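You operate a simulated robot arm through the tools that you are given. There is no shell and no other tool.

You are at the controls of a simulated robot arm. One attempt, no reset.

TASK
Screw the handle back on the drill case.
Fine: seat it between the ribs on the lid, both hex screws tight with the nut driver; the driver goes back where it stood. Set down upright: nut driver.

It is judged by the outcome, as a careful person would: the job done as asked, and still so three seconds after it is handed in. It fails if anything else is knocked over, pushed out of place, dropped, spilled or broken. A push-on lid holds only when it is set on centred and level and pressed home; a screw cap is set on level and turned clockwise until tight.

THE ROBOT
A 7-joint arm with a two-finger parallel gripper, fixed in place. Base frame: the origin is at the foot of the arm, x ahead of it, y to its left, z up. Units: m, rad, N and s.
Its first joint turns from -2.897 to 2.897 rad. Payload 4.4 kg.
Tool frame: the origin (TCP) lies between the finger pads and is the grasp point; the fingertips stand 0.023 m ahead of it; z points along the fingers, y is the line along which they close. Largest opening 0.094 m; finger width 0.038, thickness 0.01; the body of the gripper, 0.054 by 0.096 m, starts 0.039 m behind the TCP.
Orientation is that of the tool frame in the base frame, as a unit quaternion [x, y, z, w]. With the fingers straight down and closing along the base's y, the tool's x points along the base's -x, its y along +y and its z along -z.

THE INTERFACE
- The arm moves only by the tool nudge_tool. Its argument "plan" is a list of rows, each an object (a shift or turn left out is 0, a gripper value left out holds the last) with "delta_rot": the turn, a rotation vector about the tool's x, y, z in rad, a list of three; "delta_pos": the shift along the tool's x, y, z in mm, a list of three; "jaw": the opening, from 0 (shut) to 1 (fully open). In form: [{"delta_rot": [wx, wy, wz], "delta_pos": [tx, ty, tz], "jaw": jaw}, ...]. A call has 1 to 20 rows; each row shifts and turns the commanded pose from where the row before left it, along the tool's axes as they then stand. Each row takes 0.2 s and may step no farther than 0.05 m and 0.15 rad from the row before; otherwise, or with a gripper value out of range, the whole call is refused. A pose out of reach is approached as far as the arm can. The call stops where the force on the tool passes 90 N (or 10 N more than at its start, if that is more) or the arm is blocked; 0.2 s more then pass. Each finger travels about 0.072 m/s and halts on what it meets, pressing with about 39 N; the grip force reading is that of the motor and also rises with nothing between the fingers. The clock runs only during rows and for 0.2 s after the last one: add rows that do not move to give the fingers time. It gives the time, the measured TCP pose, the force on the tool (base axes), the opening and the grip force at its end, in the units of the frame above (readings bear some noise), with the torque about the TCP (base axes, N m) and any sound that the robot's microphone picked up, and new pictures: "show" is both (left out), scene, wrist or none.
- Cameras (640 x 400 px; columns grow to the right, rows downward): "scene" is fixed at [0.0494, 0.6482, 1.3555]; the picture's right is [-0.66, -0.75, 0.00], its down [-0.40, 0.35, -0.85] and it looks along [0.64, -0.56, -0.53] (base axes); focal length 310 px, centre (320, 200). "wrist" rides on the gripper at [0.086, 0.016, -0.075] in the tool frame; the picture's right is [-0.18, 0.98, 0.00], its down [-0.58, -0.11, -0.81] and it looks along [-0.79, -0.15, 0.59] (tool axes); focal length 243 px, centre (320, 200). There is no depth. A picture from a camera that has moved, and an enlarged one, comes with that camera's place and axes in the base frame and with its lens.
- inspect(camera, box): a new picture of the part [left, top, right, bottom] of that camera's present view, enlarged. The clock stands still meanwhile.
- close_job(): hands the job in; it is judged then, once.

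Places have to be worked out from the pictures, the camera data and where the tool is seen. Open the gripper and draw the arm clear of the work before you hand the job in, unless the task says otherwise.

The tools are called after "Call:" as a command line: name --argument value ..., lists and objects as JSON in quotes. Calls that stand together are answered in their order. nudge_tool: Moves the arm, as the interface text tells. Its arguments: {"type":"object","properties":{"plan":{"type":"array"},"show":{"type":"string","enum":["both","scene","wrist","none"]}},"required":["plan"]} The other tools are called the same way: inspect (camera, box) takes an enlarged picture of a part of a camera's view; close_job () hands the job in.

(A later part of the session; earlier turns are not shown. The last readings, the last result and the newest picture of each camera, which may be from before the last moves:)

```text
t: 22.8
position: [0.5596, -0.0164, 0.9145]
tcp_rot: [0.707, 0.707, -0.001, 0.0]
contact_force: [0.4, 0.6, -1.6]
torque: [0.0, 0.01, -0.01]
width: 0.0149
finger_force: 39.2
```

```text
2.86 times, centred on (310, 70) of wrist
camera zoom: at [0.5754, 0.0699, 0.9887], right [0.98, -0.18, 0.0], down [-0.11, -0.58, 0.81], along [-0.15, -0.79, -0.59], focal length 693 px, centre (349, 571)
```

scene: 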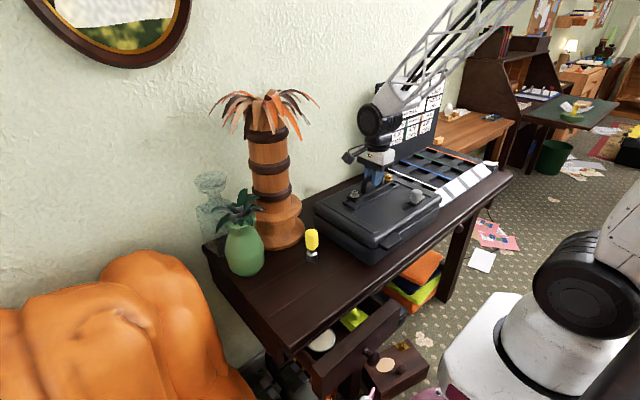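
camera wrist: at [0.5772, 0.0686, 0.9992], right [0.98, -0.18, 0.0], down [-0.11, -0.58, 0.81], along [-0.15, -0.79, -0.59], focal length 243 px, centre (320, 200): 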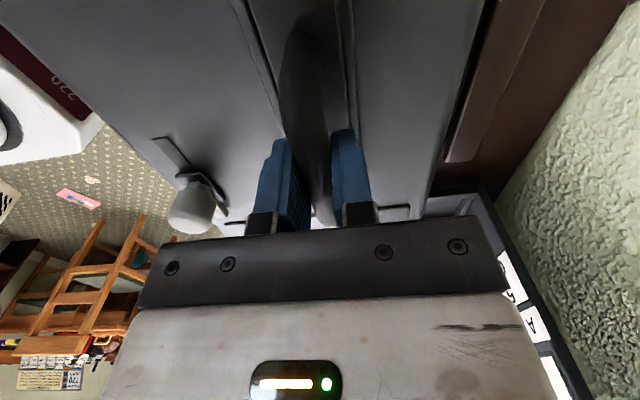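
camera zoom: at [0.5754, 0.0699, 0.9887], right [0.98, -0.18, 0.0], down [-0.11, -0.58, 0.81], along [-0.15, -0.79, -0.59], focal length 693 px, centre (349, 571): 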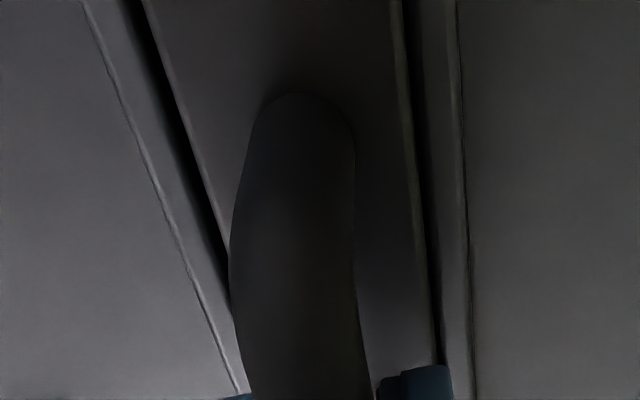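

The plate looks centred in both directions and is starting to enter between the ribs. I'll lower it a few more mm in small steps.

Call:
nudge_tool --plan '[{"delta_pos": [0, 0, 2]}, {"delta_pos": [0, 0, 1.5]}, {"delta_pos": [0, 0, 1.5]}, {}]' --show "none"

Call:
inspect --camera "scene" --box '[336, 190, 376, 215]'

Call:
inspect --camera "scene" --box '[376, 173, 408, 193]'

```text
t: 23.8
position: [0.5605, -0.017, 0.9099]
tcp_rot: [0.707, 0.707, 0.0, 0.0]
contact_force: [0.2, -0.1, -1.0]
torque: [0.0, 0.03, 0.03]
width: 0.0149
finger_force: 38.6
```

```text
16.00 times, centred on (356, 202) of scene
camera zoom: at [0.0494, 0.6482, 1.3555], right [-0.66, -0.75, 0.0], down [-0.4, 0.35, -0.85], along [0.64, -0.56, -0.53], focal length 4957 px, centre (-256, 160)
```

zoom: 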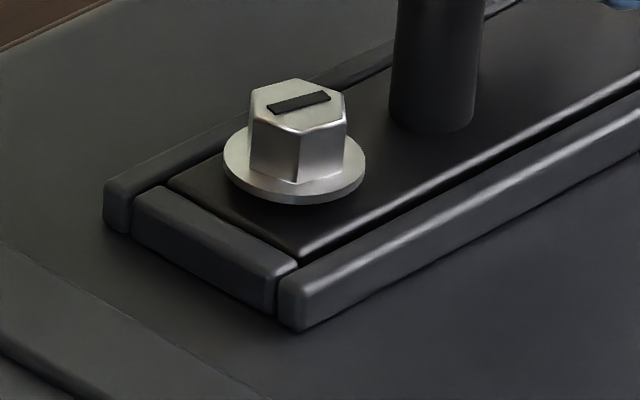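

```text
16.00 times, centred on (392, 183) of scene
camera zoom: at [0.0494, 0.6482, 1.3555], right [-0.66, -0.75, 0.0], down [-0.4, 0.35, -0.85], along [0.64, -0.56, -0.53], focal length 4957 px, centre (-832, 472)
```

zoom: 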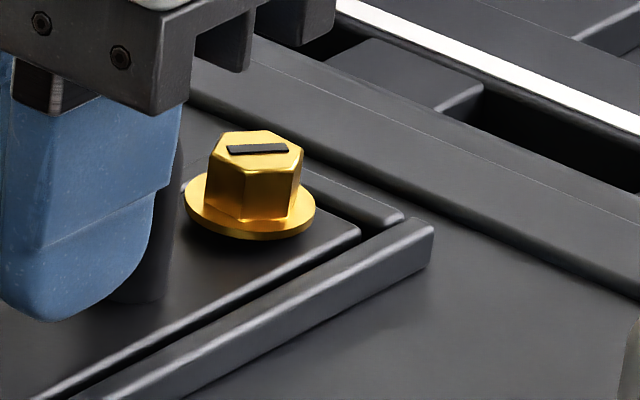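

The plate has dropped between the ribs without contact. The +y end gap looks tight, so I'm checking both end gaps at closer zoom before the last few mm.

Call:
inspect --camera "scene" --box '[392, 180, 402, 187]'

Call:
inspect --camera "scene" --box '[343, 198, 358, 208]'

```text
16.00 times, centred on (397, 184) of scene
camera zoom: at [0.0494, 0.6482, 1.3555], right [-0.66, -0.75, 0.0], down [-0.4, 0.35, -0.85], along [0.64, -0.56, -0.53], focal length 4957 px, centre (-912, 464)
```

zoom: 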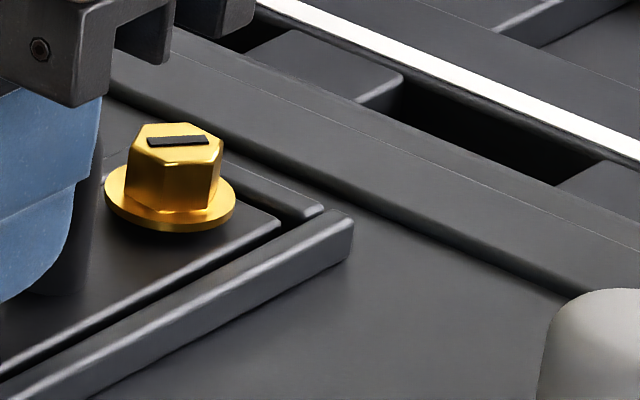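

```text
16.00 times, centred on (350, 203) of scene
camera zoom: at [0.0494, 0.6482, 1.3555], right [-0.66, -0.75, 0.0], down [-0.4, 0.35, -0.85], along [0.64, -0.56, -0.53], focal length 4957 px, centre (-168, 152)
```

zoom: 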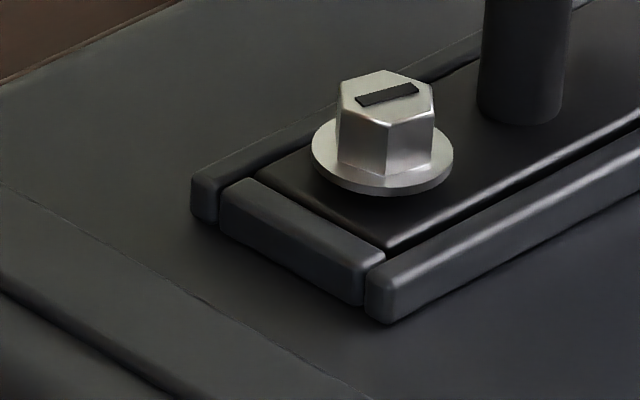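

The gaps are about 3.3 mm at the −y end and 1.2 mm at the +y end, so I'll shift 1 mm toward −y and continue down.

Call:
nudge_tool --plan '[{"delta_pos": [-1, 0, 0]}, {"delta_pos": [0, 0, 1.5]}, {"delta_pos": [0, 0, 1.5]}, {}]' --show "none"

```text
t: 24.8
position: [0.5605, -0.0183, 0.9067]
tcp_rot: [0.708, 0.706, 0.001, 0.0]
contact_force: [1.0, -1.4, 7.4]
torque: [0.0, 0.11, 0.03]
width: 0.0147
finger_force: 38.9
```

There is now 7.4 N of upward contact. I'm checking whether the plate is flat on the lid or hung up.

Call:
inspect --camera "scene" --box '[336, 192, 368, 212]'

Call:
inspect --camera "scene" --box '[380, 175, 405, 190]'

Call:
inspect --camera "scene" --box '[335, 168, 415, 218]'

```text
16.00 times, centred on (352, 202) of scene
camera zoom: at [0.0494, 0.6482, 1.3555], right [-0.66, -0.75, 0.0], down [-0.4, 0.35, -0.85], along [0.64, -0.56, -0.53], focal length 4957 px, centre (-192, 168)
```

zoom: 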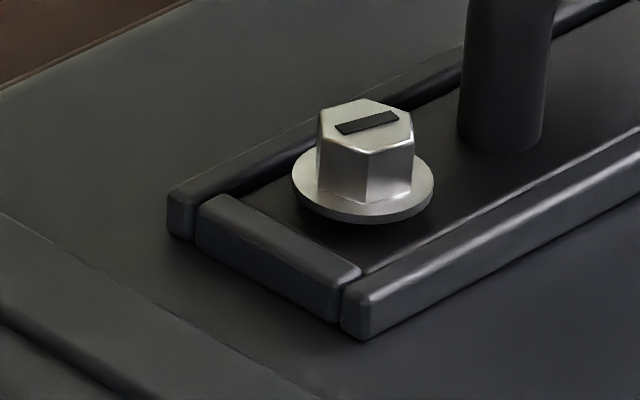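

```text
16.00 times, centred on (392, 182) of scene
camera zoom: at [0.0494, 0.6482, 1.3555], right [-0.66, -0.75, 0.0], down [-0.4, 0.35, -0.85], along [0.64, -0.56, -0.53], focal length 4957 px, centre (-840, 480)
```

zoom: 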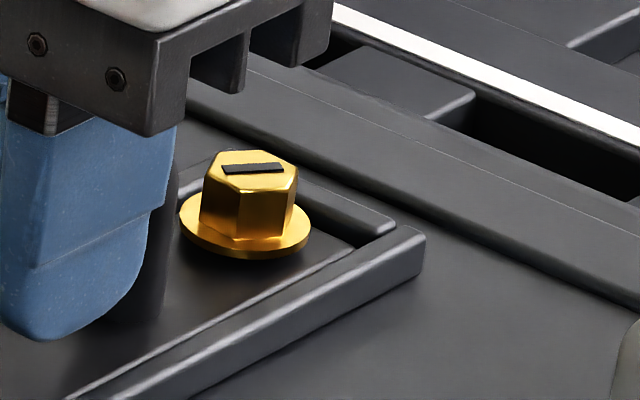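

```text
8.00 times, centred on (375, 193) of scene
camera zoom: at [0.0494, 0.6482, 1.3555], right [-0.66, -0.75, 0.0], down [-0.4, 0.35, -0.85], along [0.64, -0.56, -0.53], focal length 2478 px, centre (-120, 256)
```

zoom: 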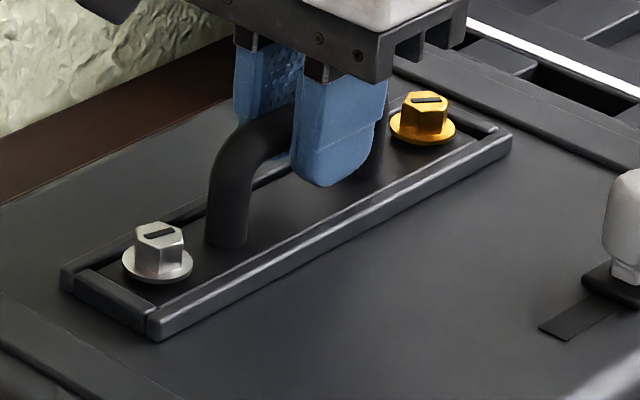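

The plate looks seated between all four ribs. I'll press down 1 mm more to confirm it is stiff, then release.

Call:
nudge_tool --plan '[{"delta_pos": [0, 0, 1]}, {}]' --show "none"

```text
t: 25.4
position: [0.561, -0.0181, 0.9056]
tcp_rot: [0.707, 0.707, 0.001, 0.0]
contact_force: [5.7, 1.5, 26.0]
torque: [0.02, -0.04, 0.02]
width: 0.0148
finger_force: 39.5
```

Force climbed to 26 N for 1 mm, so the handle is bottomed on the lid. I'll relieve the press, open part way and lift straight off.

Call:
nudge_tool --plan '[{"delta_pos": [0, 0, -1.3]}, {"jaw": 0.5}, {}, {}, {"delta_pos": [0, 0, -10]}, {"delta_pos": [0, 0, -30]}, {"delta_pos": [0, 0, -45]}, {"delta_pos": [0, 0, -45]}, {"jaw": 1}, {}, {}]'

Call:
inspect --camera "scene" --box '[335, 168, 415, 218]'

Call:
inspect --camera "wrist" --box '[200, 0, 440, 150]'

```text
t: 27.8
position: [0.5591, -0.0202, 1.0327]
tcp_rot: [0.707, 0.707, 0.0, 0.001]
contact_force: [0.0, 0.6, -0.2]
torque: [0.02, 0.01, -0.02]
width: 0.094
finger_force: 0.0
camera wrist: at [0.5749, 0.0675, 1.1095], right [0.98, -0.18, 0.0], down [-0.11, -0.58, 0.81], along [-0.15, -0.79, -0.59], focal length 243 px, centre (320, 200)
```

scene: 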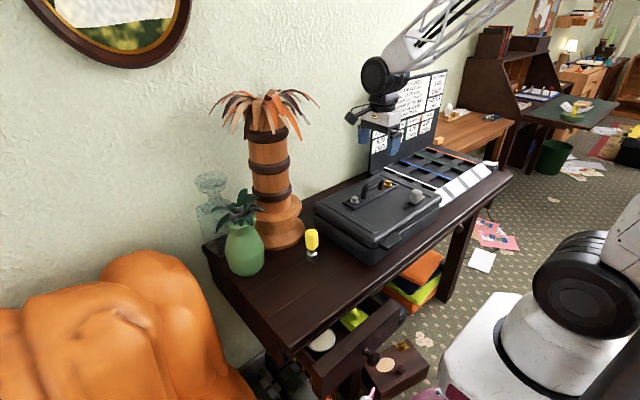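
wrist: 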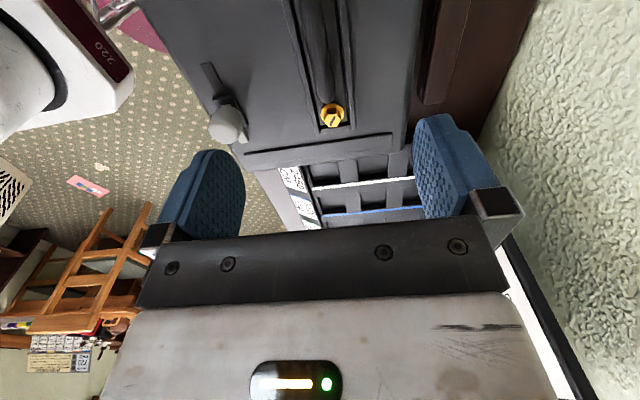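

```text
8.00 times, centred on (375, 193) of scene
camera zoom: at [0.0494, 0.6482, 1.3555], right [-0.66, -0.75, 0.0], down [-0.4, 0.35, -0.85], along [0.64, -0.56, -0.53], focal length 2478 px, centre (-120, 256)
```

zoom: 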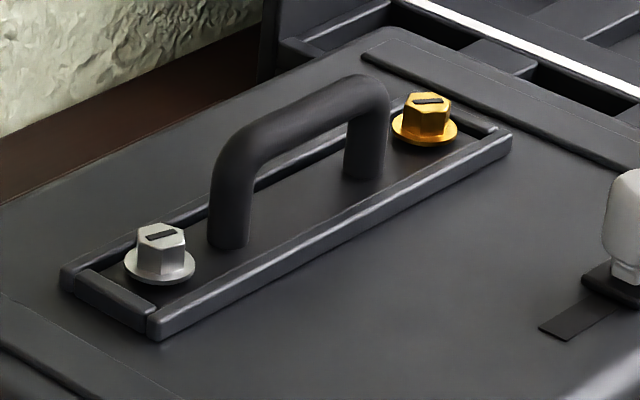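

```text
2.67 times, centred on (320, 75) of wrist
camera zoom: at [0.5749, 0.0675, 1.1095], right [0.98, -0.18, 0.0], down [-0.11, -0.58, 0.81], along [-0.15, -0.79, -0.59], focal length 647 px, centre (320, 533)
```

zoom: 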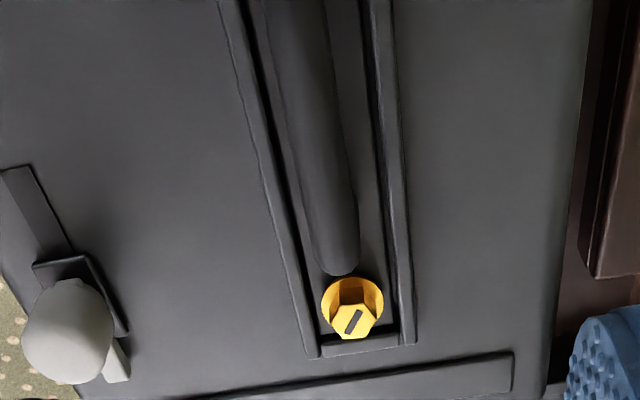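

The handle is seated cleanly between the ribs. Before fetching the driver I want to know how far the palm leaves overhang it, so I'm zooming in on the palm.

Call:
inspect --camera "scene" --box '[195, 80, 335, 170]'

Call:
inspect --camera "scene" --box '[230, 170, 350, 270]'

Call:
inspect --camera "scene" --box '[296, 222, 328, 266]'

```text
4.44 times, centred on (265, 125) of scene
camera zoom: at [0.0494, 0.6482, 1.3555], right [-0.66, -0.75, 0.0], down [-0.4, 0.35, -0.85], along [0.64, -0.56, -0.53], focal length 1377 px, centre (564, 533)
```

zoom: 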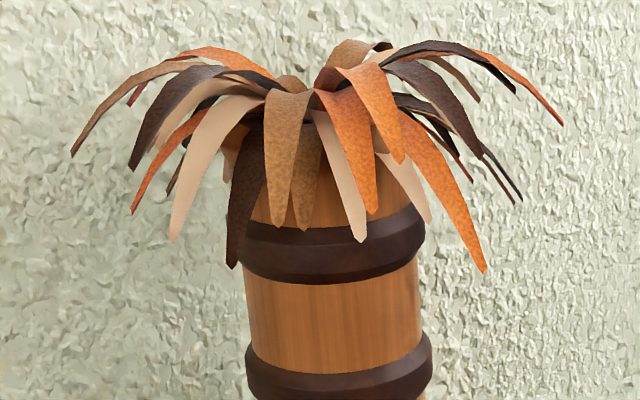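

```text
4.00 times, centred on (290, 220) of scene
camera zoom: at [0.0494, 0.6482, 1.3555], right [-0.66, -0.75, 0.0], down [-0.4, 0.35, -0.85], along [0.64, -0.56, -0.53], focal length 1239 px, centre (440, 120)
```

zoom: 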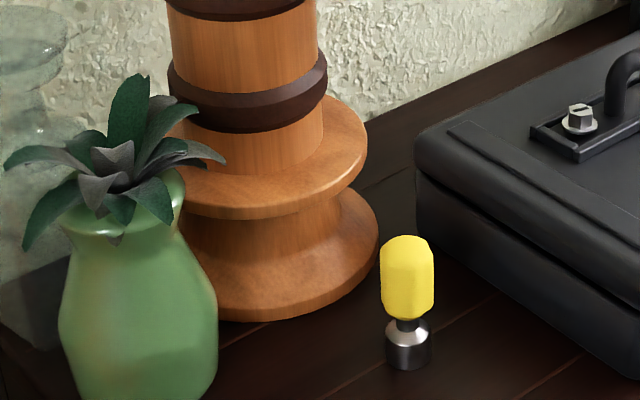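

```text
9.09 times, centred on (312, 244) of scene
camera zoom: at [0.0494, 0.6482, 1.3555], right [-0.66, -0.75, 0.0], down [-0.4, 0.35, -0.85], along [0.64, -0.56, -0.53], focal length 2816 px, centre (393, -200)
```

zoom: 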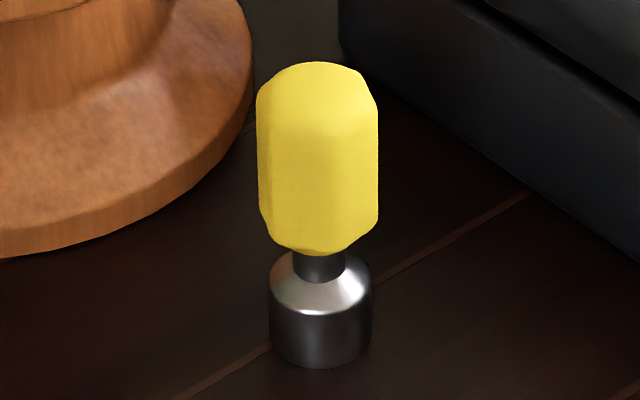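

The leaves spread about 0.14 m from the trunk, and one tip hangs almost over the driver at z≈1.1. I'll rise well above the palm, return to zero yaw and look down on the leaves and driver from there.

Call:
nudge_tool --plan '[{"delta_pos": [0, 0, -27], "delta_rot": [0, 0, -0.1428]}, {"delta_pos": [0, 0, -27], "delta_rot": [0, 0, -0.1428]}, {"delta_pos": [0, 0, -27], "delta_rot": [0, 0, -0.1428]}, {"delta_pos": [0, 0, -27], "delta_rot": [0, 0, -0.1428]}, {"delta_pos": [0, 0, -27], "delta_rot": [0, 0, -0.1428]}, {"delta_pos": [0, 0, -27], "delta_rot": [0, 0, -0.1428]}, {"delta_pos": [0, 0, -27], "delta_rot": [0, 0, -0.1428]}, {"delta_pos": [0, 0, -27], "delta_rot": [0, 0, -0.1428]}, {"delta_pos": [0, 0, -27], "delta_rot": [0, 0, -0.1428]}, {"delta_pos": [0, 0, -27], "delta_rot": [0, 0, -0.1428]}, {"delta_rot": [0, 0, -0.1428]}, {"delta_pos": [45, 0, 0]}, {"delta_pos": [45, 0, 0]}, {}]' --show "none"

Call:
nudge_tool --plan '[{"delta_pos": [0, 45, 0]}, {"delta_pos": [0, 45, 0]}, {"delta_pos": [0, 45, 0]}, {"delta_pos": [0, 45, 0]}, {"delta_pos": [0, 45, 0]}, {"delta_pos": [0, 45, 0]}, {}, {}]'

```text
t: 30.8
position: [0.4717, -0.0179, 1.3069]
tcp_rot: [0.0, 1.0, 0.0, 0.0]
contact_force: [-0.3, 0.2, 0.5]
torque: [-0.01, -0.01, 0.02]
width: 0.094
finger_force: 0.0
```

```text
t: 32.6
position: [0.4685, 0.254, 1.3055]
tcp_rot: [0.001, 1.0, 0.0, 0.0]
contact_force: [-1.2, 0.6, -0.2]
torque: [0.02, -0.03, 0.03]
width: 0.094
finger_force: 0.2
camera wrist: at [0.3805, 0.2702, 1.3816], right [0.18, 0.98, 0.0], down [0.58, -0.11, 0.81], along [0.79, -0.15, -0.59], focal length 243 px, centre (320, 200)
```

scene: 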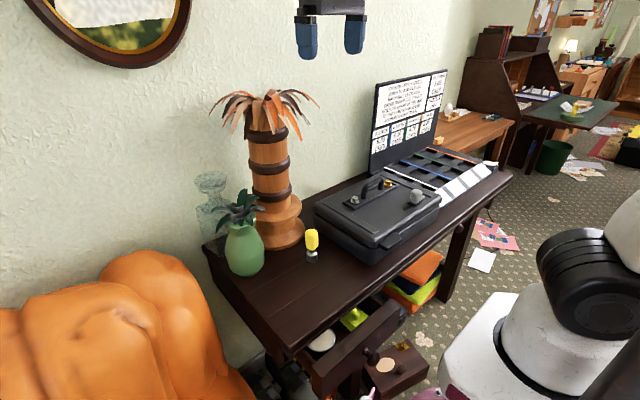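
wrist: 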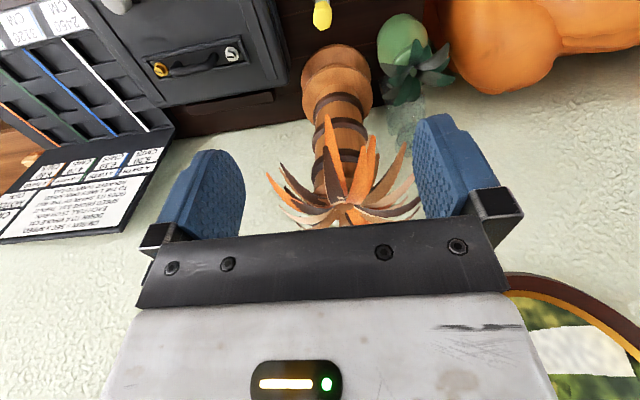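

The nearest leaf tip triangulates to about (0.576, 0.242, 1.10). I'll therefore go in to the driver low and horizontally from the −x side instead of from above. First I'll test in free air how far the tool can yaw the negative way, since the screws need long clockwise turns.

Call:
nudge_tool --plan '[{"delta_rot": [0, 0, -0.145]}, {"delta_rot": [0, 0, -0.145]}, {"delta_rot": [0, 0, -0.145]}, {"delta_rot": [0, 0, -0.145]}, {"delta_rot": [0, 0, -0.145]}, {"delta_rot": [0, 0, -0.145]}, {"delta_rot": [0, 0, -0.145]}, {"delta_rot": [0, 0, -0.145]}, {"delta_rot": [0, 0, -0.145]}, {"delta_rot": [0, 0, -0.145]}, {"delta_rot": [0, 0, -0.145]}, {"delta_rot": [0, 0, -0.145]}, {}, {}]' --show "none"

```text
t: 35.6
position: [0.4695, 0.2518, 1.3059]
tcp_rot: [0.764, -0.645, 0.001, -0.001]
contact_force: [-0.5, -0.3, -0.6]
torque: [-0.02, 0.02, 0.0]
width: 0.094
finger_force: 0.2
```

Yaw −100° was reached exactly. I'm pushing further to find the limit.

Call:
nudge_tool --plan '[{"delta_rot": [0, 0, -0.145]}, {"delta_rot": [0, 0, -0.145]}, {"delta_rot": [0, 0, -0.145]}, {"delta_rot": [0, 0, -0.145]}, {"delta_rot": [0, 0, -0.145]}, {"delta_rot": [0, 0, -0.145]}, {}, {}]' --show "none"

```text
t: 37.4
position: [0.47, 0.2536, 1.3056]
tcp_rot: [0.965, -0.262, 0.0, 0.0]
contact_force: [-0.3, -0.3, -0.7]
torque: [0.0, -0.02, 0.01]
width: 0.094
finger_force: 0.1
```

Call:
nudge_tool --plan '[{"delta_rot": [0, 0, -0.145]}, {"delta_rot": [0, 0, -0.145]}, {"delta_rot": [0, 0, -0.145]}, {"delta_rot": [0, 0, -0.145]}, {}, {}]' --show "none"

```text
t: 38.8
position: [0.4696, 0.2513, 1.3058]
tcp_rot: [1.0, 0.025, -0.001, 0.0]
contact_force: [-0.5, -0.1, 0.2]
torque: [0.0, -0.02, -0.02]
width: 0.094
finger_force: 0.1
```

Still tracking at −183°. I'll continue until it stops.

Call:
nudge_tool --plan '[{"delta_rot": [0, 0, -0.145]}, {"delta_rot": [0, 0, -0.145]}, {"delta_rot": [0, 0, -0.145]}, {"delta_rot": [0, 0, -0.145]}, {"delta_rot": [0, 0, -0.145]}, {"delta_rot": [0, 0, -0.145]}, {}, {}]' --show "scene"

```text
t: 40.6
position: [0.4351, 0.3057, 1.3047]
tcp_rot: [0.966, 0.257, 0.004, 0.014]
contact_force: [-0.2, 0.4, 0.6]
torque: [0.01, -0.01, 0.0]
width: 0.0938
finger_force: 0.1
out of reach, approached as far as the arm can: row 3, 4, 5, 6
```

scene: 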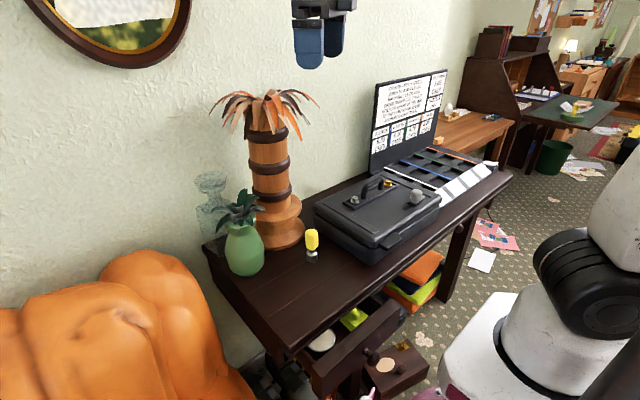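

The negative yaw limit is about −200° here, so roughly 350° of travel is available per stroke. I'll unwind the same 28 steps back to zero yaw.

Call:
nudge_tool --plan '[{"delta_rot": [0, 0, 0.145]}, {"delta_rot": [0, 0, 0.145]}, {"delta_rot": [0, 0, 0.145]}, {"delta_rot": [0, 0, 0.145]}, {"delta_rot": [0, 0, 0.145]}, {"delta_rot": [0, 0, 0.145]}, {"delta_rot": [0, 0, 0.145]}, {"delta_rot": [0, 0, 0.145]}, {"delta_rot": [0, 0, 0.145]}, {"delta_rot": [0, 0, 0.145]}, {"delta_rot": [0, 0, 0.145]}, {"delta_rot": [0, 0, 0.145]}, {"delta_rot": [0, 0, 0.145]}, {"delta_rot": [0, 0, 0.145]}, {}]' --show "none"

Call:
nudge_tool --plan '[{"delta_rot": [0, 0, 0.145]}, {"delta_rot": [0, 0, 0.145]}, {"delta_rot": [0, 0, 0.145]}, {"delta_rot": [0, 0, 0.145]}, {"delta_rot": [0, 0, 0.145]}, {"delta_rot": [0, 0, 0.145]}, {"delta_rot": [0, 0, 0.145]}, {"delta_rot": [0, 0, 0.145]}, {"delta_rot": [0, 0, 0.145]}, {"delta_rot": [0, 0, 0.145]}, {"delta_rot": [0, 0, 0.145]}, {"delta_rot": [0, 0, 0.145]}, {"delta_rot": [0, 0, 0.145]}, {"delta_rot": [0, 0, 0.145]}, {}, {}]' --show "none"

```text
t: 43.8
position: [0.434, 0.3055, 1.307]
tcp_rot: [0.728, -0.686, 0.014, 0.003]
contact_force: [0.0, -0.1, 0.9]
torque: [0.03, -0.02, 0.0]
width: 0.0942
finger_force: 0.2
```

```text
t: 47.2
position: [0.4344, 0.3055, 1.3053]
tcp_rot: [0.198, 0.98, -0.01, 0.01]
contact_force: [-0.3, -0.7, -1.0]
torque: [0.01, 0.0, 0.03]
width: 0.094
finger_force: 0.1
```

The command was re-based at the limit, so I'm now at +23° yaw with a slight tilt. I'll correct back to straight-down zero yaw, shift to y≈0.25 and come down at x≈0.43, clear of the palm.

Call:
nudge_tool --plan '[{"delta_rot": [-0.0067, 0.0067, -0.1332]}, {"delta_rot": [-0.0067, 0.0067, -0.1332]}, {"delta_rot": [-0.0067, 0.0067, -0.1332]}, {}, {}]' --show "none"

Call:
nudge_tool --plan '[{"delta_pos": [0, -28, 0]}, {"delta_pos": [0, -27, 0]}, {"delta_pos": [0, 0, 45]}, {"delta_pos": [0, 0, 45]}, {"delta_pos": [0, 0, 45]}, {"delta_pos": [0, 0, 45]}, {"delta_pos": [0, 0, 45]}, {"delta_pos": [0, 0, 45]}, {"delta_pos": [0, 0, 45]}, {"delta_pos": [0, 0, 45]}, {"delta_pos": [0, 0, 45]}, {}, {}]'

```text
t: 48.4
position: [0.4331, 0.3046, 1.3059]
tcp_rot: [0.0, 1.0, 0.0, 0.0]
contact_force: [0.7, 0.7, -0.6]
torque: [-0.02, 0.01, 0.0]
width: 0.0938
finger_force: 0.1
```

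```text
t: 51.2
position: [0.4338, 0.2486, 0.9009]
tcp_rot: [0.0, 1.0, 0.0, -0.001]
contact_force: [1.0, -0.2, -0.3]
torque: [0.0, 0.04, 0.0]
width: 0.094
finger_force: 0.0
camera wrist: at [0.3462, 0.2658, 0.9766], right [0.18, 0.98, 0.0], down [0.58, -0.11, 0.81], along [0.79, -0.15, -0.59], focal length 243 px, centre (320, 200)
```

scene: 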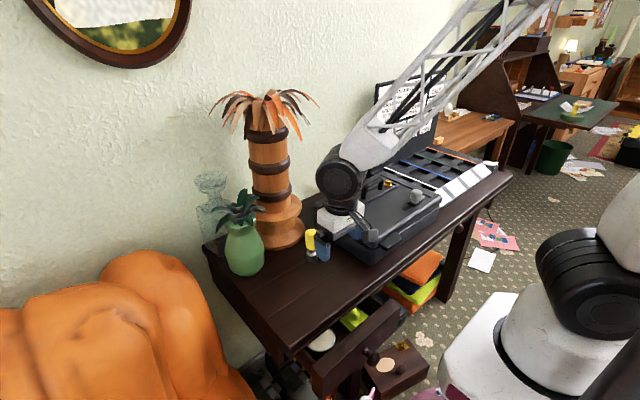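
wrist: 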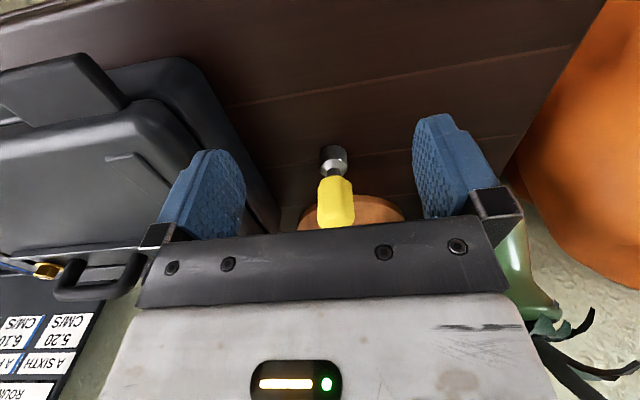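

The driver is ahead and between the fingers in the wrist view. I'm zooming in to place it precisely.

Call:
inspect --camera "wrist" --box '[290, 135, 370, 235]'

Call:
inspect --camera "scene" --box '[285, 140, 385, 270]'

```text
4.00 times, centred on (330, 185) of wrist
camera zoom: at [0.3462, 0.2658, 0.9766], right [0.18, 0.98, 0.0], down [0.58, -0.11, 0.81], along [0.79, -0.15, -0.59], focal length 970 px, centre (280, 260)
```

zoom: 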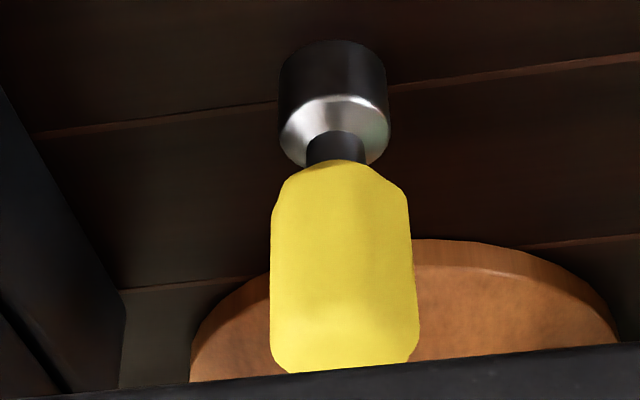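

```text
3.08 times, centred on (335, 205) of scene
camera zoom: at [0.0494, 0.6482, 1.3555], right [-0.66, -0.75, 0.0], down [-0.4, 0.35, -0.85], along [0.64, -0.56, -0.53], focal length 953 px, centre (274, 185)
```

zoom: 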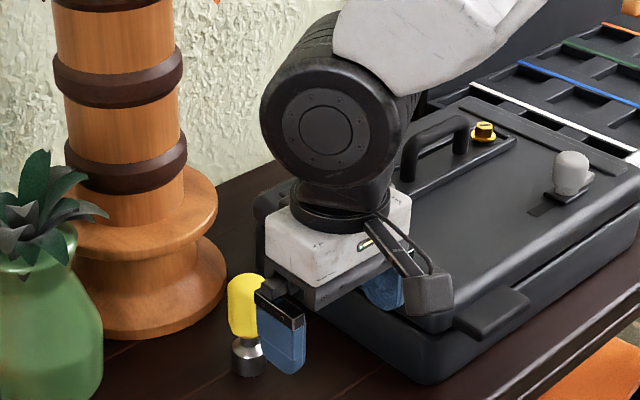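

The driver axis is about 100 mm ahead and about 4 mm toward −y. I'll drop to z≈0.85, shift −3.5 mm in y and slide forward with the fingers straddling it, stopping short to check.

Call:
nudge_tool --plan '[{"delta_pos": [0, -3.5, 25]}, {"delta_pos": [0, 0, 25]}, {"delta_pos": [-35, 0, 0]}, {"delta_pos": [-35, 0, 0]}, {}, {}]'

Call:
inspect --camera "wrist" --box '[220, 90, 440, 240]'

Call:
inspect --camera "scene" --box '[235, 85, 355, 275]'

```text
t: 52.6
position: [0.5032, 0.2467, 0.8503]
tcp_rot: [-0.001, 1.0, 0.0, -0.001]
contact_force: [0.2, 0.4, -0.5]
torque: [0.0, 0.0, -0.01]
width: 0.0941
finger_force: 0.0
camera wrist: at [0.4161, 0.2635, 0.9262], right [0.18, 0.98, 0.0], down [0.58, -0.11, 0.81], along [0.79, -0.15, -0.59], focal length 243 px, centre (320, 200)
```

scene: 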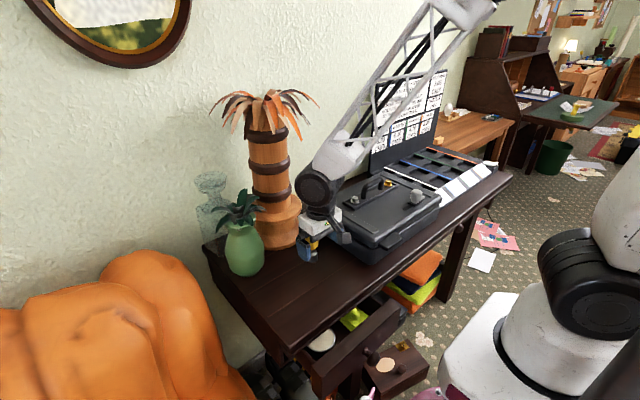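
wrist: 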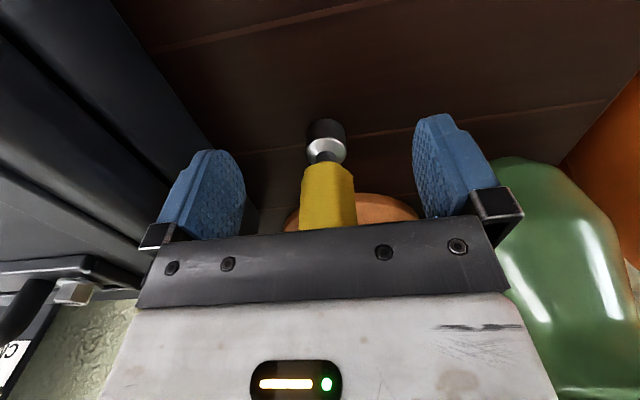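

```text
2.67 times, centred on (330, 165) of wrist
camera zoom: at [0.4161, 0.2635, 0.9262], right [0.18, 0.98, 0.0], down [0.58, -0.11, 0.81], along [0.79, -0.15, -0.59], focal length 647 px, centre (293, 293)
```

zoom: 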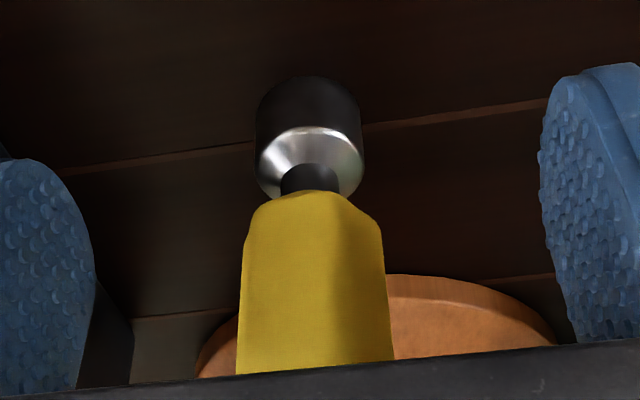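

```text
2.11 times, centred on (295, 180) of scene
camera zoom: at [0.0494, 0.6482, 1.3555], right [-0.66, -0.75, 0.0], down [-0.4, 0.35, -0.85], along [0.64, -0.56, -0.53], focal length 652 px, centre (373, 242)
```

zoom: 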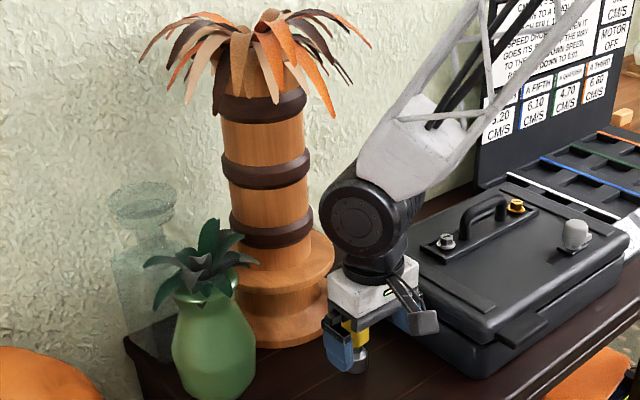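

Wrist rays put the driver axis 30 mm ahead and 1 mm to the −y side, and the joint is clear of the leaf. I'll move onto the axis and hold to take readings before closing.

Call:
nudge_tool --plan '[{"delta_pos": [-15, -1, 0]}, {"delta_pos": [-15.5, 0, 0]}, {}, {}, {}]'

Call:
inspect --camera "scene" --box '[270, 80, 370, 270]'

Call:
inspect --camera "wrist" --box '[220, 90, 440, 240]'

```text
t: 53.8
position: [0.5331, 0.2467, 0.8521]
tcp_rot: [0.0, 1.0, 0.0, 0.0]
contact_force: [0.2, 0.5, 0.4]
torque: [0.0, -0.01, -0.01]
width: 0.0941
finger_force: 0.0
camera wrist: at [0.4462, 0.2623, 0.9261], right [0.18, 0.98, 0.0], down [0.58, -0.11, 0.81], along [0.79, -0.15, -0.59], focal length 243 px, centre (320, 200)
```

scene: 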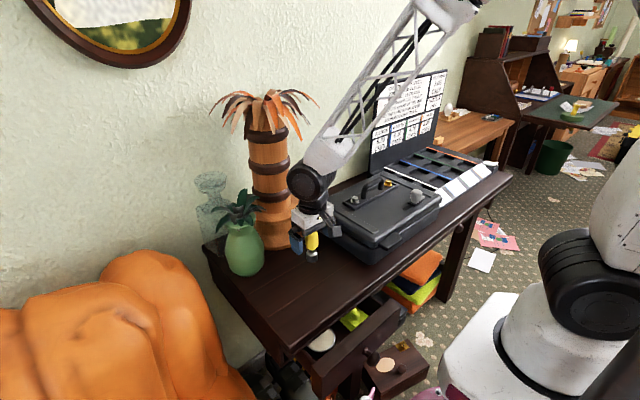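
wrist: 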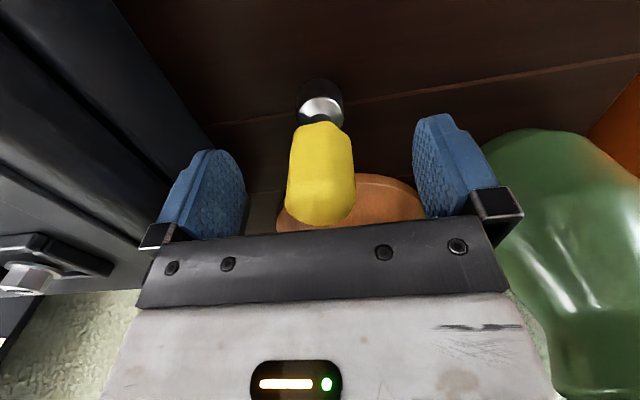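

```text
2.11 times, centred on (320, 175) of scene
camera zoom: at [0.0494, 0.6482, 1.3555], right [-0.66, -0.75, 0.0], down [-0.4, 0.35, -0.85], along [0.64, -0.56, -0.53], focal length 652 px, centre (320, 253)
```

zoom: 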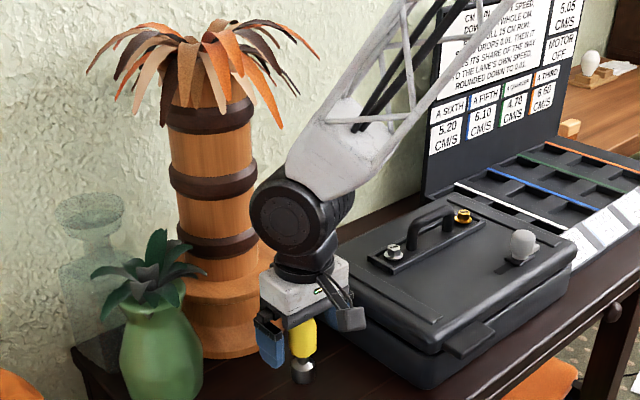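

```text
2.67 times, centred on (330, 165) of wrist
camera zoom: at [0.4462, 0.2623, 0.9261], right [0.18, 0.98, 0.0], down [0.58, -0.11, 0.81], along [0.79, -0.15, -0.59], focal length 647 px, centre (293, 293)
```

zoom: 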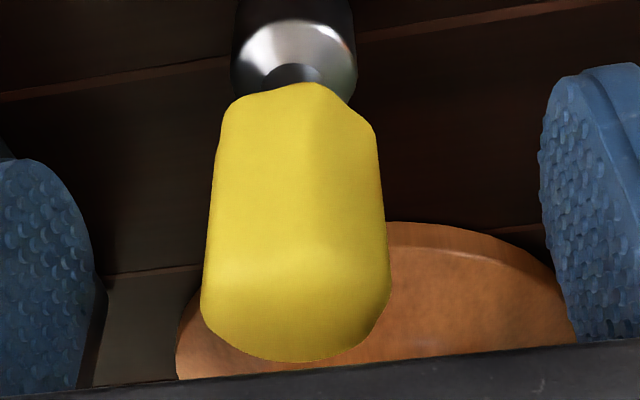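

The driver is centred between the fingers to within 1 mm. I'll nudge +0.5 mm in y and close on it.

Call:
nudge_tool --plan '[{"delta_pos": [0, 0.5, 0]}, {"jaw": 0}, {}, {}, {}, {}]' --show "none"

Call:
inspect --camera "wrist" --box '[220, 60, 440, 240]'

Call:
inspect --camera "scene" --box '[280, 200, 350, 270]'

```text
t: 55.2
position: [0.5335, 0.2451, 0.8513]
tcp_rot: [-0.001, 1.0, 0.001, 0.0]
contact_force: [-0.3, 1.5, 2.0]
torque: [0.09, 0.02, 0.01]
width: 0.033
finger_force: 39.5
```

```text
2.22 times, centred on (330, 150) of wrist
camera zoom: at [0.4465, 0.2627, 0.9262], right [0.18, 0.98, 0.0], down [0.58, -0.11, 0.81], along [0.79, -0.15, -0.59], focal length 539 px, centre (298, 311)
```

zoom: 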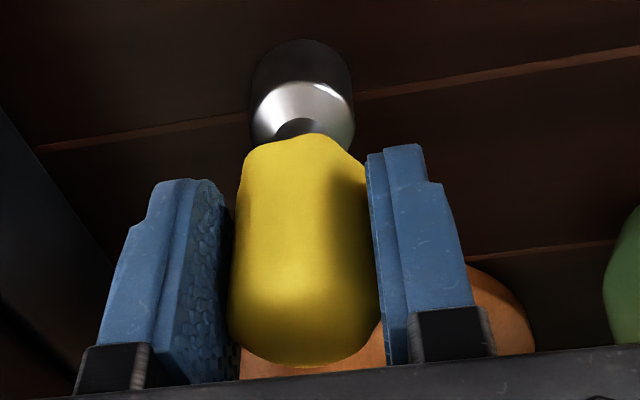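

```text
5.71 times, centred on (315, 235) of scene
camera zoom: at [0.0494, 0.6482, 1.3555], right [-0.66, -0.75, 0.0], down [-0.4, 0.35, -0.85], along [0.64, -0.56, -0.53], focal length 1770 px, centre (349, 0)
```

zoom: 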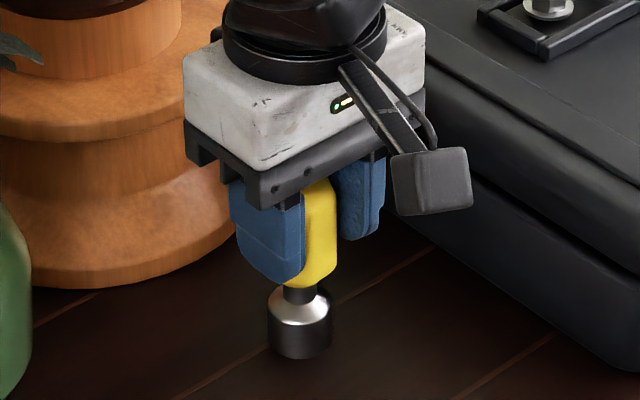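

The driver is held at 33 mm width. The grasp pose to return to is about (0.5335, 0.246, 0.8515) at zero yaw. I'll lift it 8 mm, slide back along −x from under the leaves, then raise.

Call:
nudge_tool --plan '[{"delta_pos": [0, 0, -4]}, {"delta_pos": [0, 0, -4]}, {"delta_pos": [20, 0, 0]}, {"delta_pos": [40, 0, 0]}, {"delta_pos": [40, 0, 0]}, {"delta_pos": [0, 0, -40]}, {"delta_pos": [0, 0, -45]}, {"delta_pos": [0, 0, -45]}, {"delta_pos": [0, 0, -42]}, {}, {}]'

Call:
inspect --camera "wrist" --box '[220, 40, 440, 240]'

Call:
inspect --camera "scene" --box '[290, 130, 390, 230]'

```text
t: 57.6
position: [0.4362, 0.2483, 1.03]
tcp_rot: [-0.001, 1.0, 0.0, 0.001]
contact_force: [0.1, -0.1, -1.1]
torque: [0.0, 0.01, -0.02]
width: 0.0328
finger_force: 39.0
camera wrist: at [0.3484, 0.2646, 1.1064], right [0.18, 0.98, 0.0], down [0.58, -0.11, 0.81], along [0.79, -0.15, -0.59], focal length 243 px, centre (320, 200)
```

scene: 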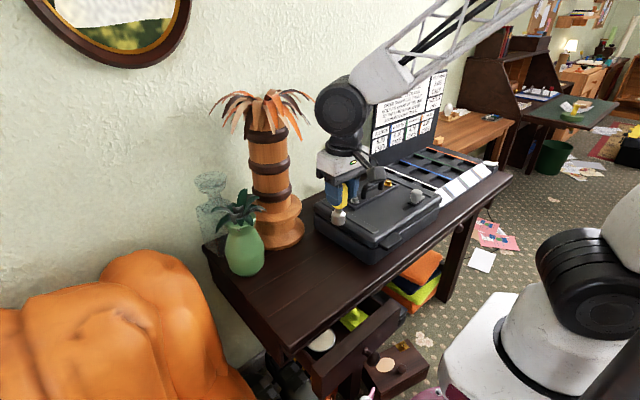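
wrist: 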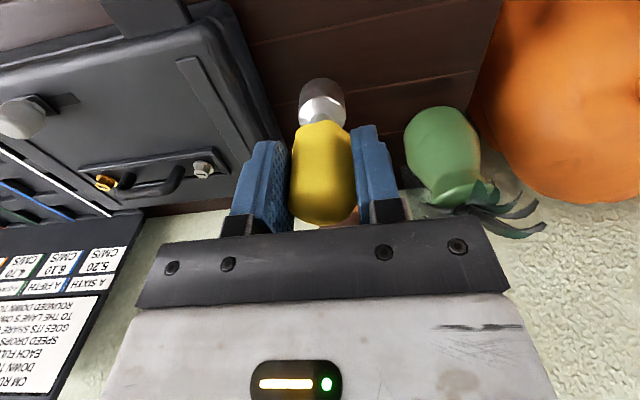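

```text
2.00 times, centred on (330, 140) of wrist
camera zoom: at [0.3484, 0.2646, 1.1064], right [0.18, 0.98, 0.0], down [0.58, -0.11, 0.81], along [0.79, -0.15, -0.59], focal length 485 px, centre (300, 320)
```

zoom: 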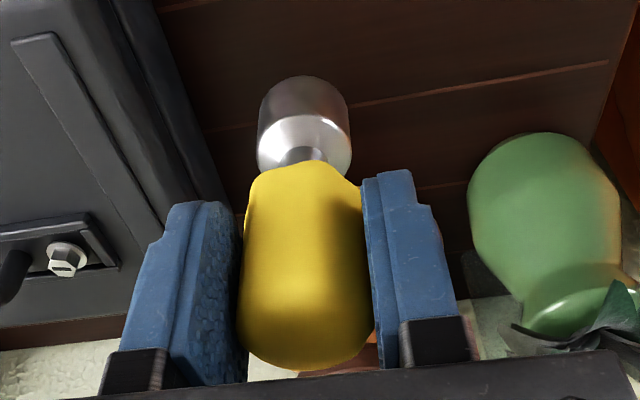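

```text
4.00 times, centred on (340, 180) of scene
camera zoom: at [0.0494, 0.6482, 1.3555], right [-0.66, -0.75, 0.0], down [-0.4, 0.35, -0.85], along [0.64, -0.56, -0.53], focal length 1239 px, centre (240, 280)
```

zoom: 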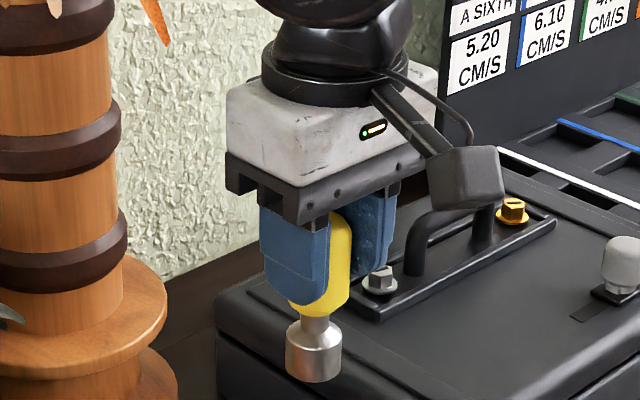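

The driver hangs vertical in the grip. Before going over the screws I'm zooming in on each head to read its hex orientation and exact position.

Call:
inspect --camera "scene" --box '[340, 190, 372, 210]'

Call:
inspect --camera "scene" --box '[374, 172, 406, 192]'

```text
16.00 times, centred on (356, 200) of scene
camera zoom: at [0.0494, 0.6482, 1.3555], right [-0.66, -0.75, 0.0], down [-0.4, 0.35, -0.85], along [0.64, -0.56, -0.53], focal length 4957 px, centre (-256, 200)
```

zoom: 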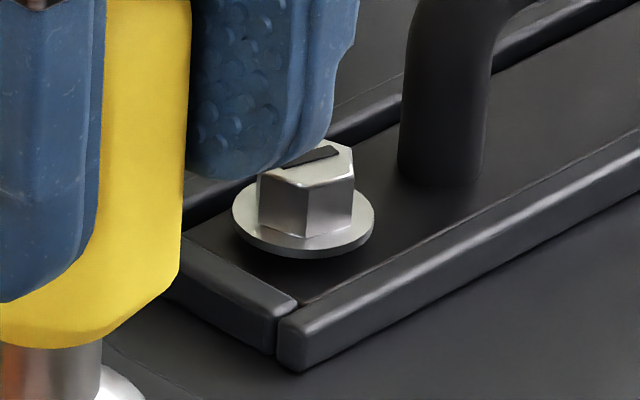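

```text
16.00 times, centred on (390, 182) of scene
camera zoom: at [0.0494, 0.6482, 1.3555], right [-0.66, -0.75, 0.0], down [-0.4, 0.35, -0.85], along [0.64, -0.56, -0.53], focal length 4957 px, centre (-800, 488)
```

zoom: 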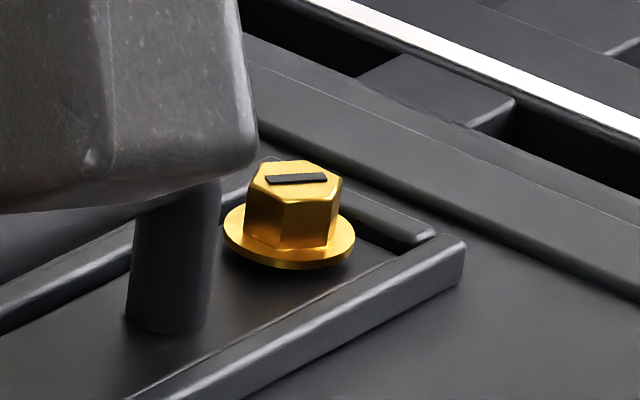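

The gold head has hex vertices near −6° (mod 60°) and the silver near +20°, both about 19.6 mm across corners. I'll carry the driver over the silver screw at about (0.5605, 0.063), staying high, and look again.

Call:
nudge_tool --plan '[{"delta_pos": [0, -45.75, 0]}, {"delta_pos": [0, -45.75, 0]}, {"delta_pos": [0, -45.75, 0]}, {"delta_pos": [0, -45.75, 0]}, {"delta_pos": [-42.3, 0, 0]}, {"delta_pos": [-42.3, 0, 0]}, {"delta_pos": [-42.4, 0, 0]}, {"delta_pos": [0, 0, 30]}, {}, {}]'

Call:
inspect --camera "wrist" --box '[240, 20, 400, 140]'

Call:
inspect --camera "scene" --box '[330, 160, 380, 210]'

```text
t: 59.8
position: [0.5631, 0.0633, 1.0]
tcp_rot: [-0.001, 1.0, -0.001, 0.001]
contact_force: [-0.2, 1.1, -1.2]
torque: [0.0, 0.06, -0.01]
width: 0.0329
finger_force: 38.9
camera wrist: at [0.4758, 0.0799, 1.0765], right [0.18, 0.98, 0.0], down [0.58, -0.11, 0.81], along [0.79, -0.15, -0.59], focal length 243 px, centre (320, 200)
```

scene: 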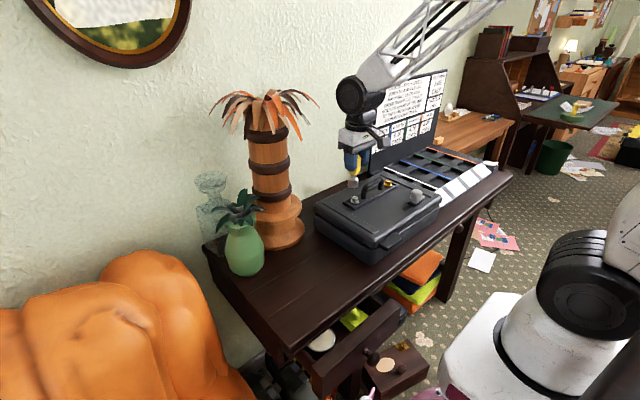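
wrist: 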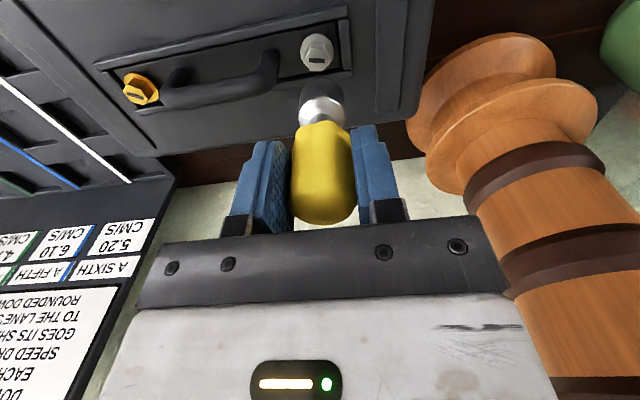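

```text
3.33 times, centred on (320, 80) of wrist
camera zoom: at [0.4758, 0.0799, 1.0765], right [0.18, 0.98, 0.0], down [0.58, -0.11, 0.81], along [0.79, -0.15, -0.59], focal length 809 px, centre (320, 600)
```

zoom: 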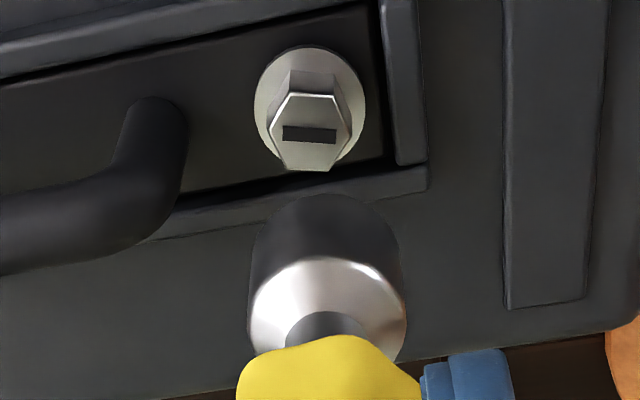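

```text
8.00 times, centred on (355, 185) of scene
camera zoom: at [0.0494, 0.6482, 1.3555], right [-0.66, -0.75, 0.0], down [-0.4, 0.35, -0.85], along [0.64, -0.56, -0.53], focal length 2478 px, centre (40, 320)
```

zoom: 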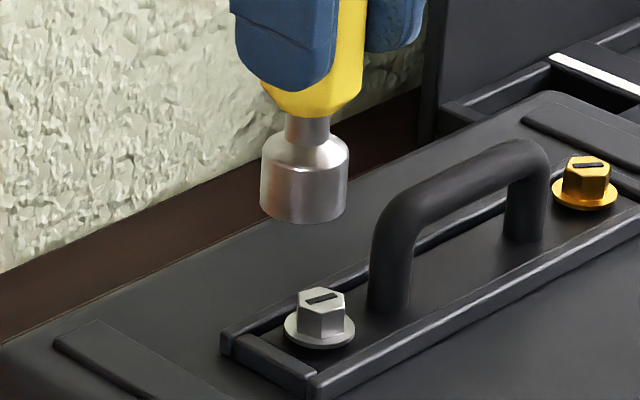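

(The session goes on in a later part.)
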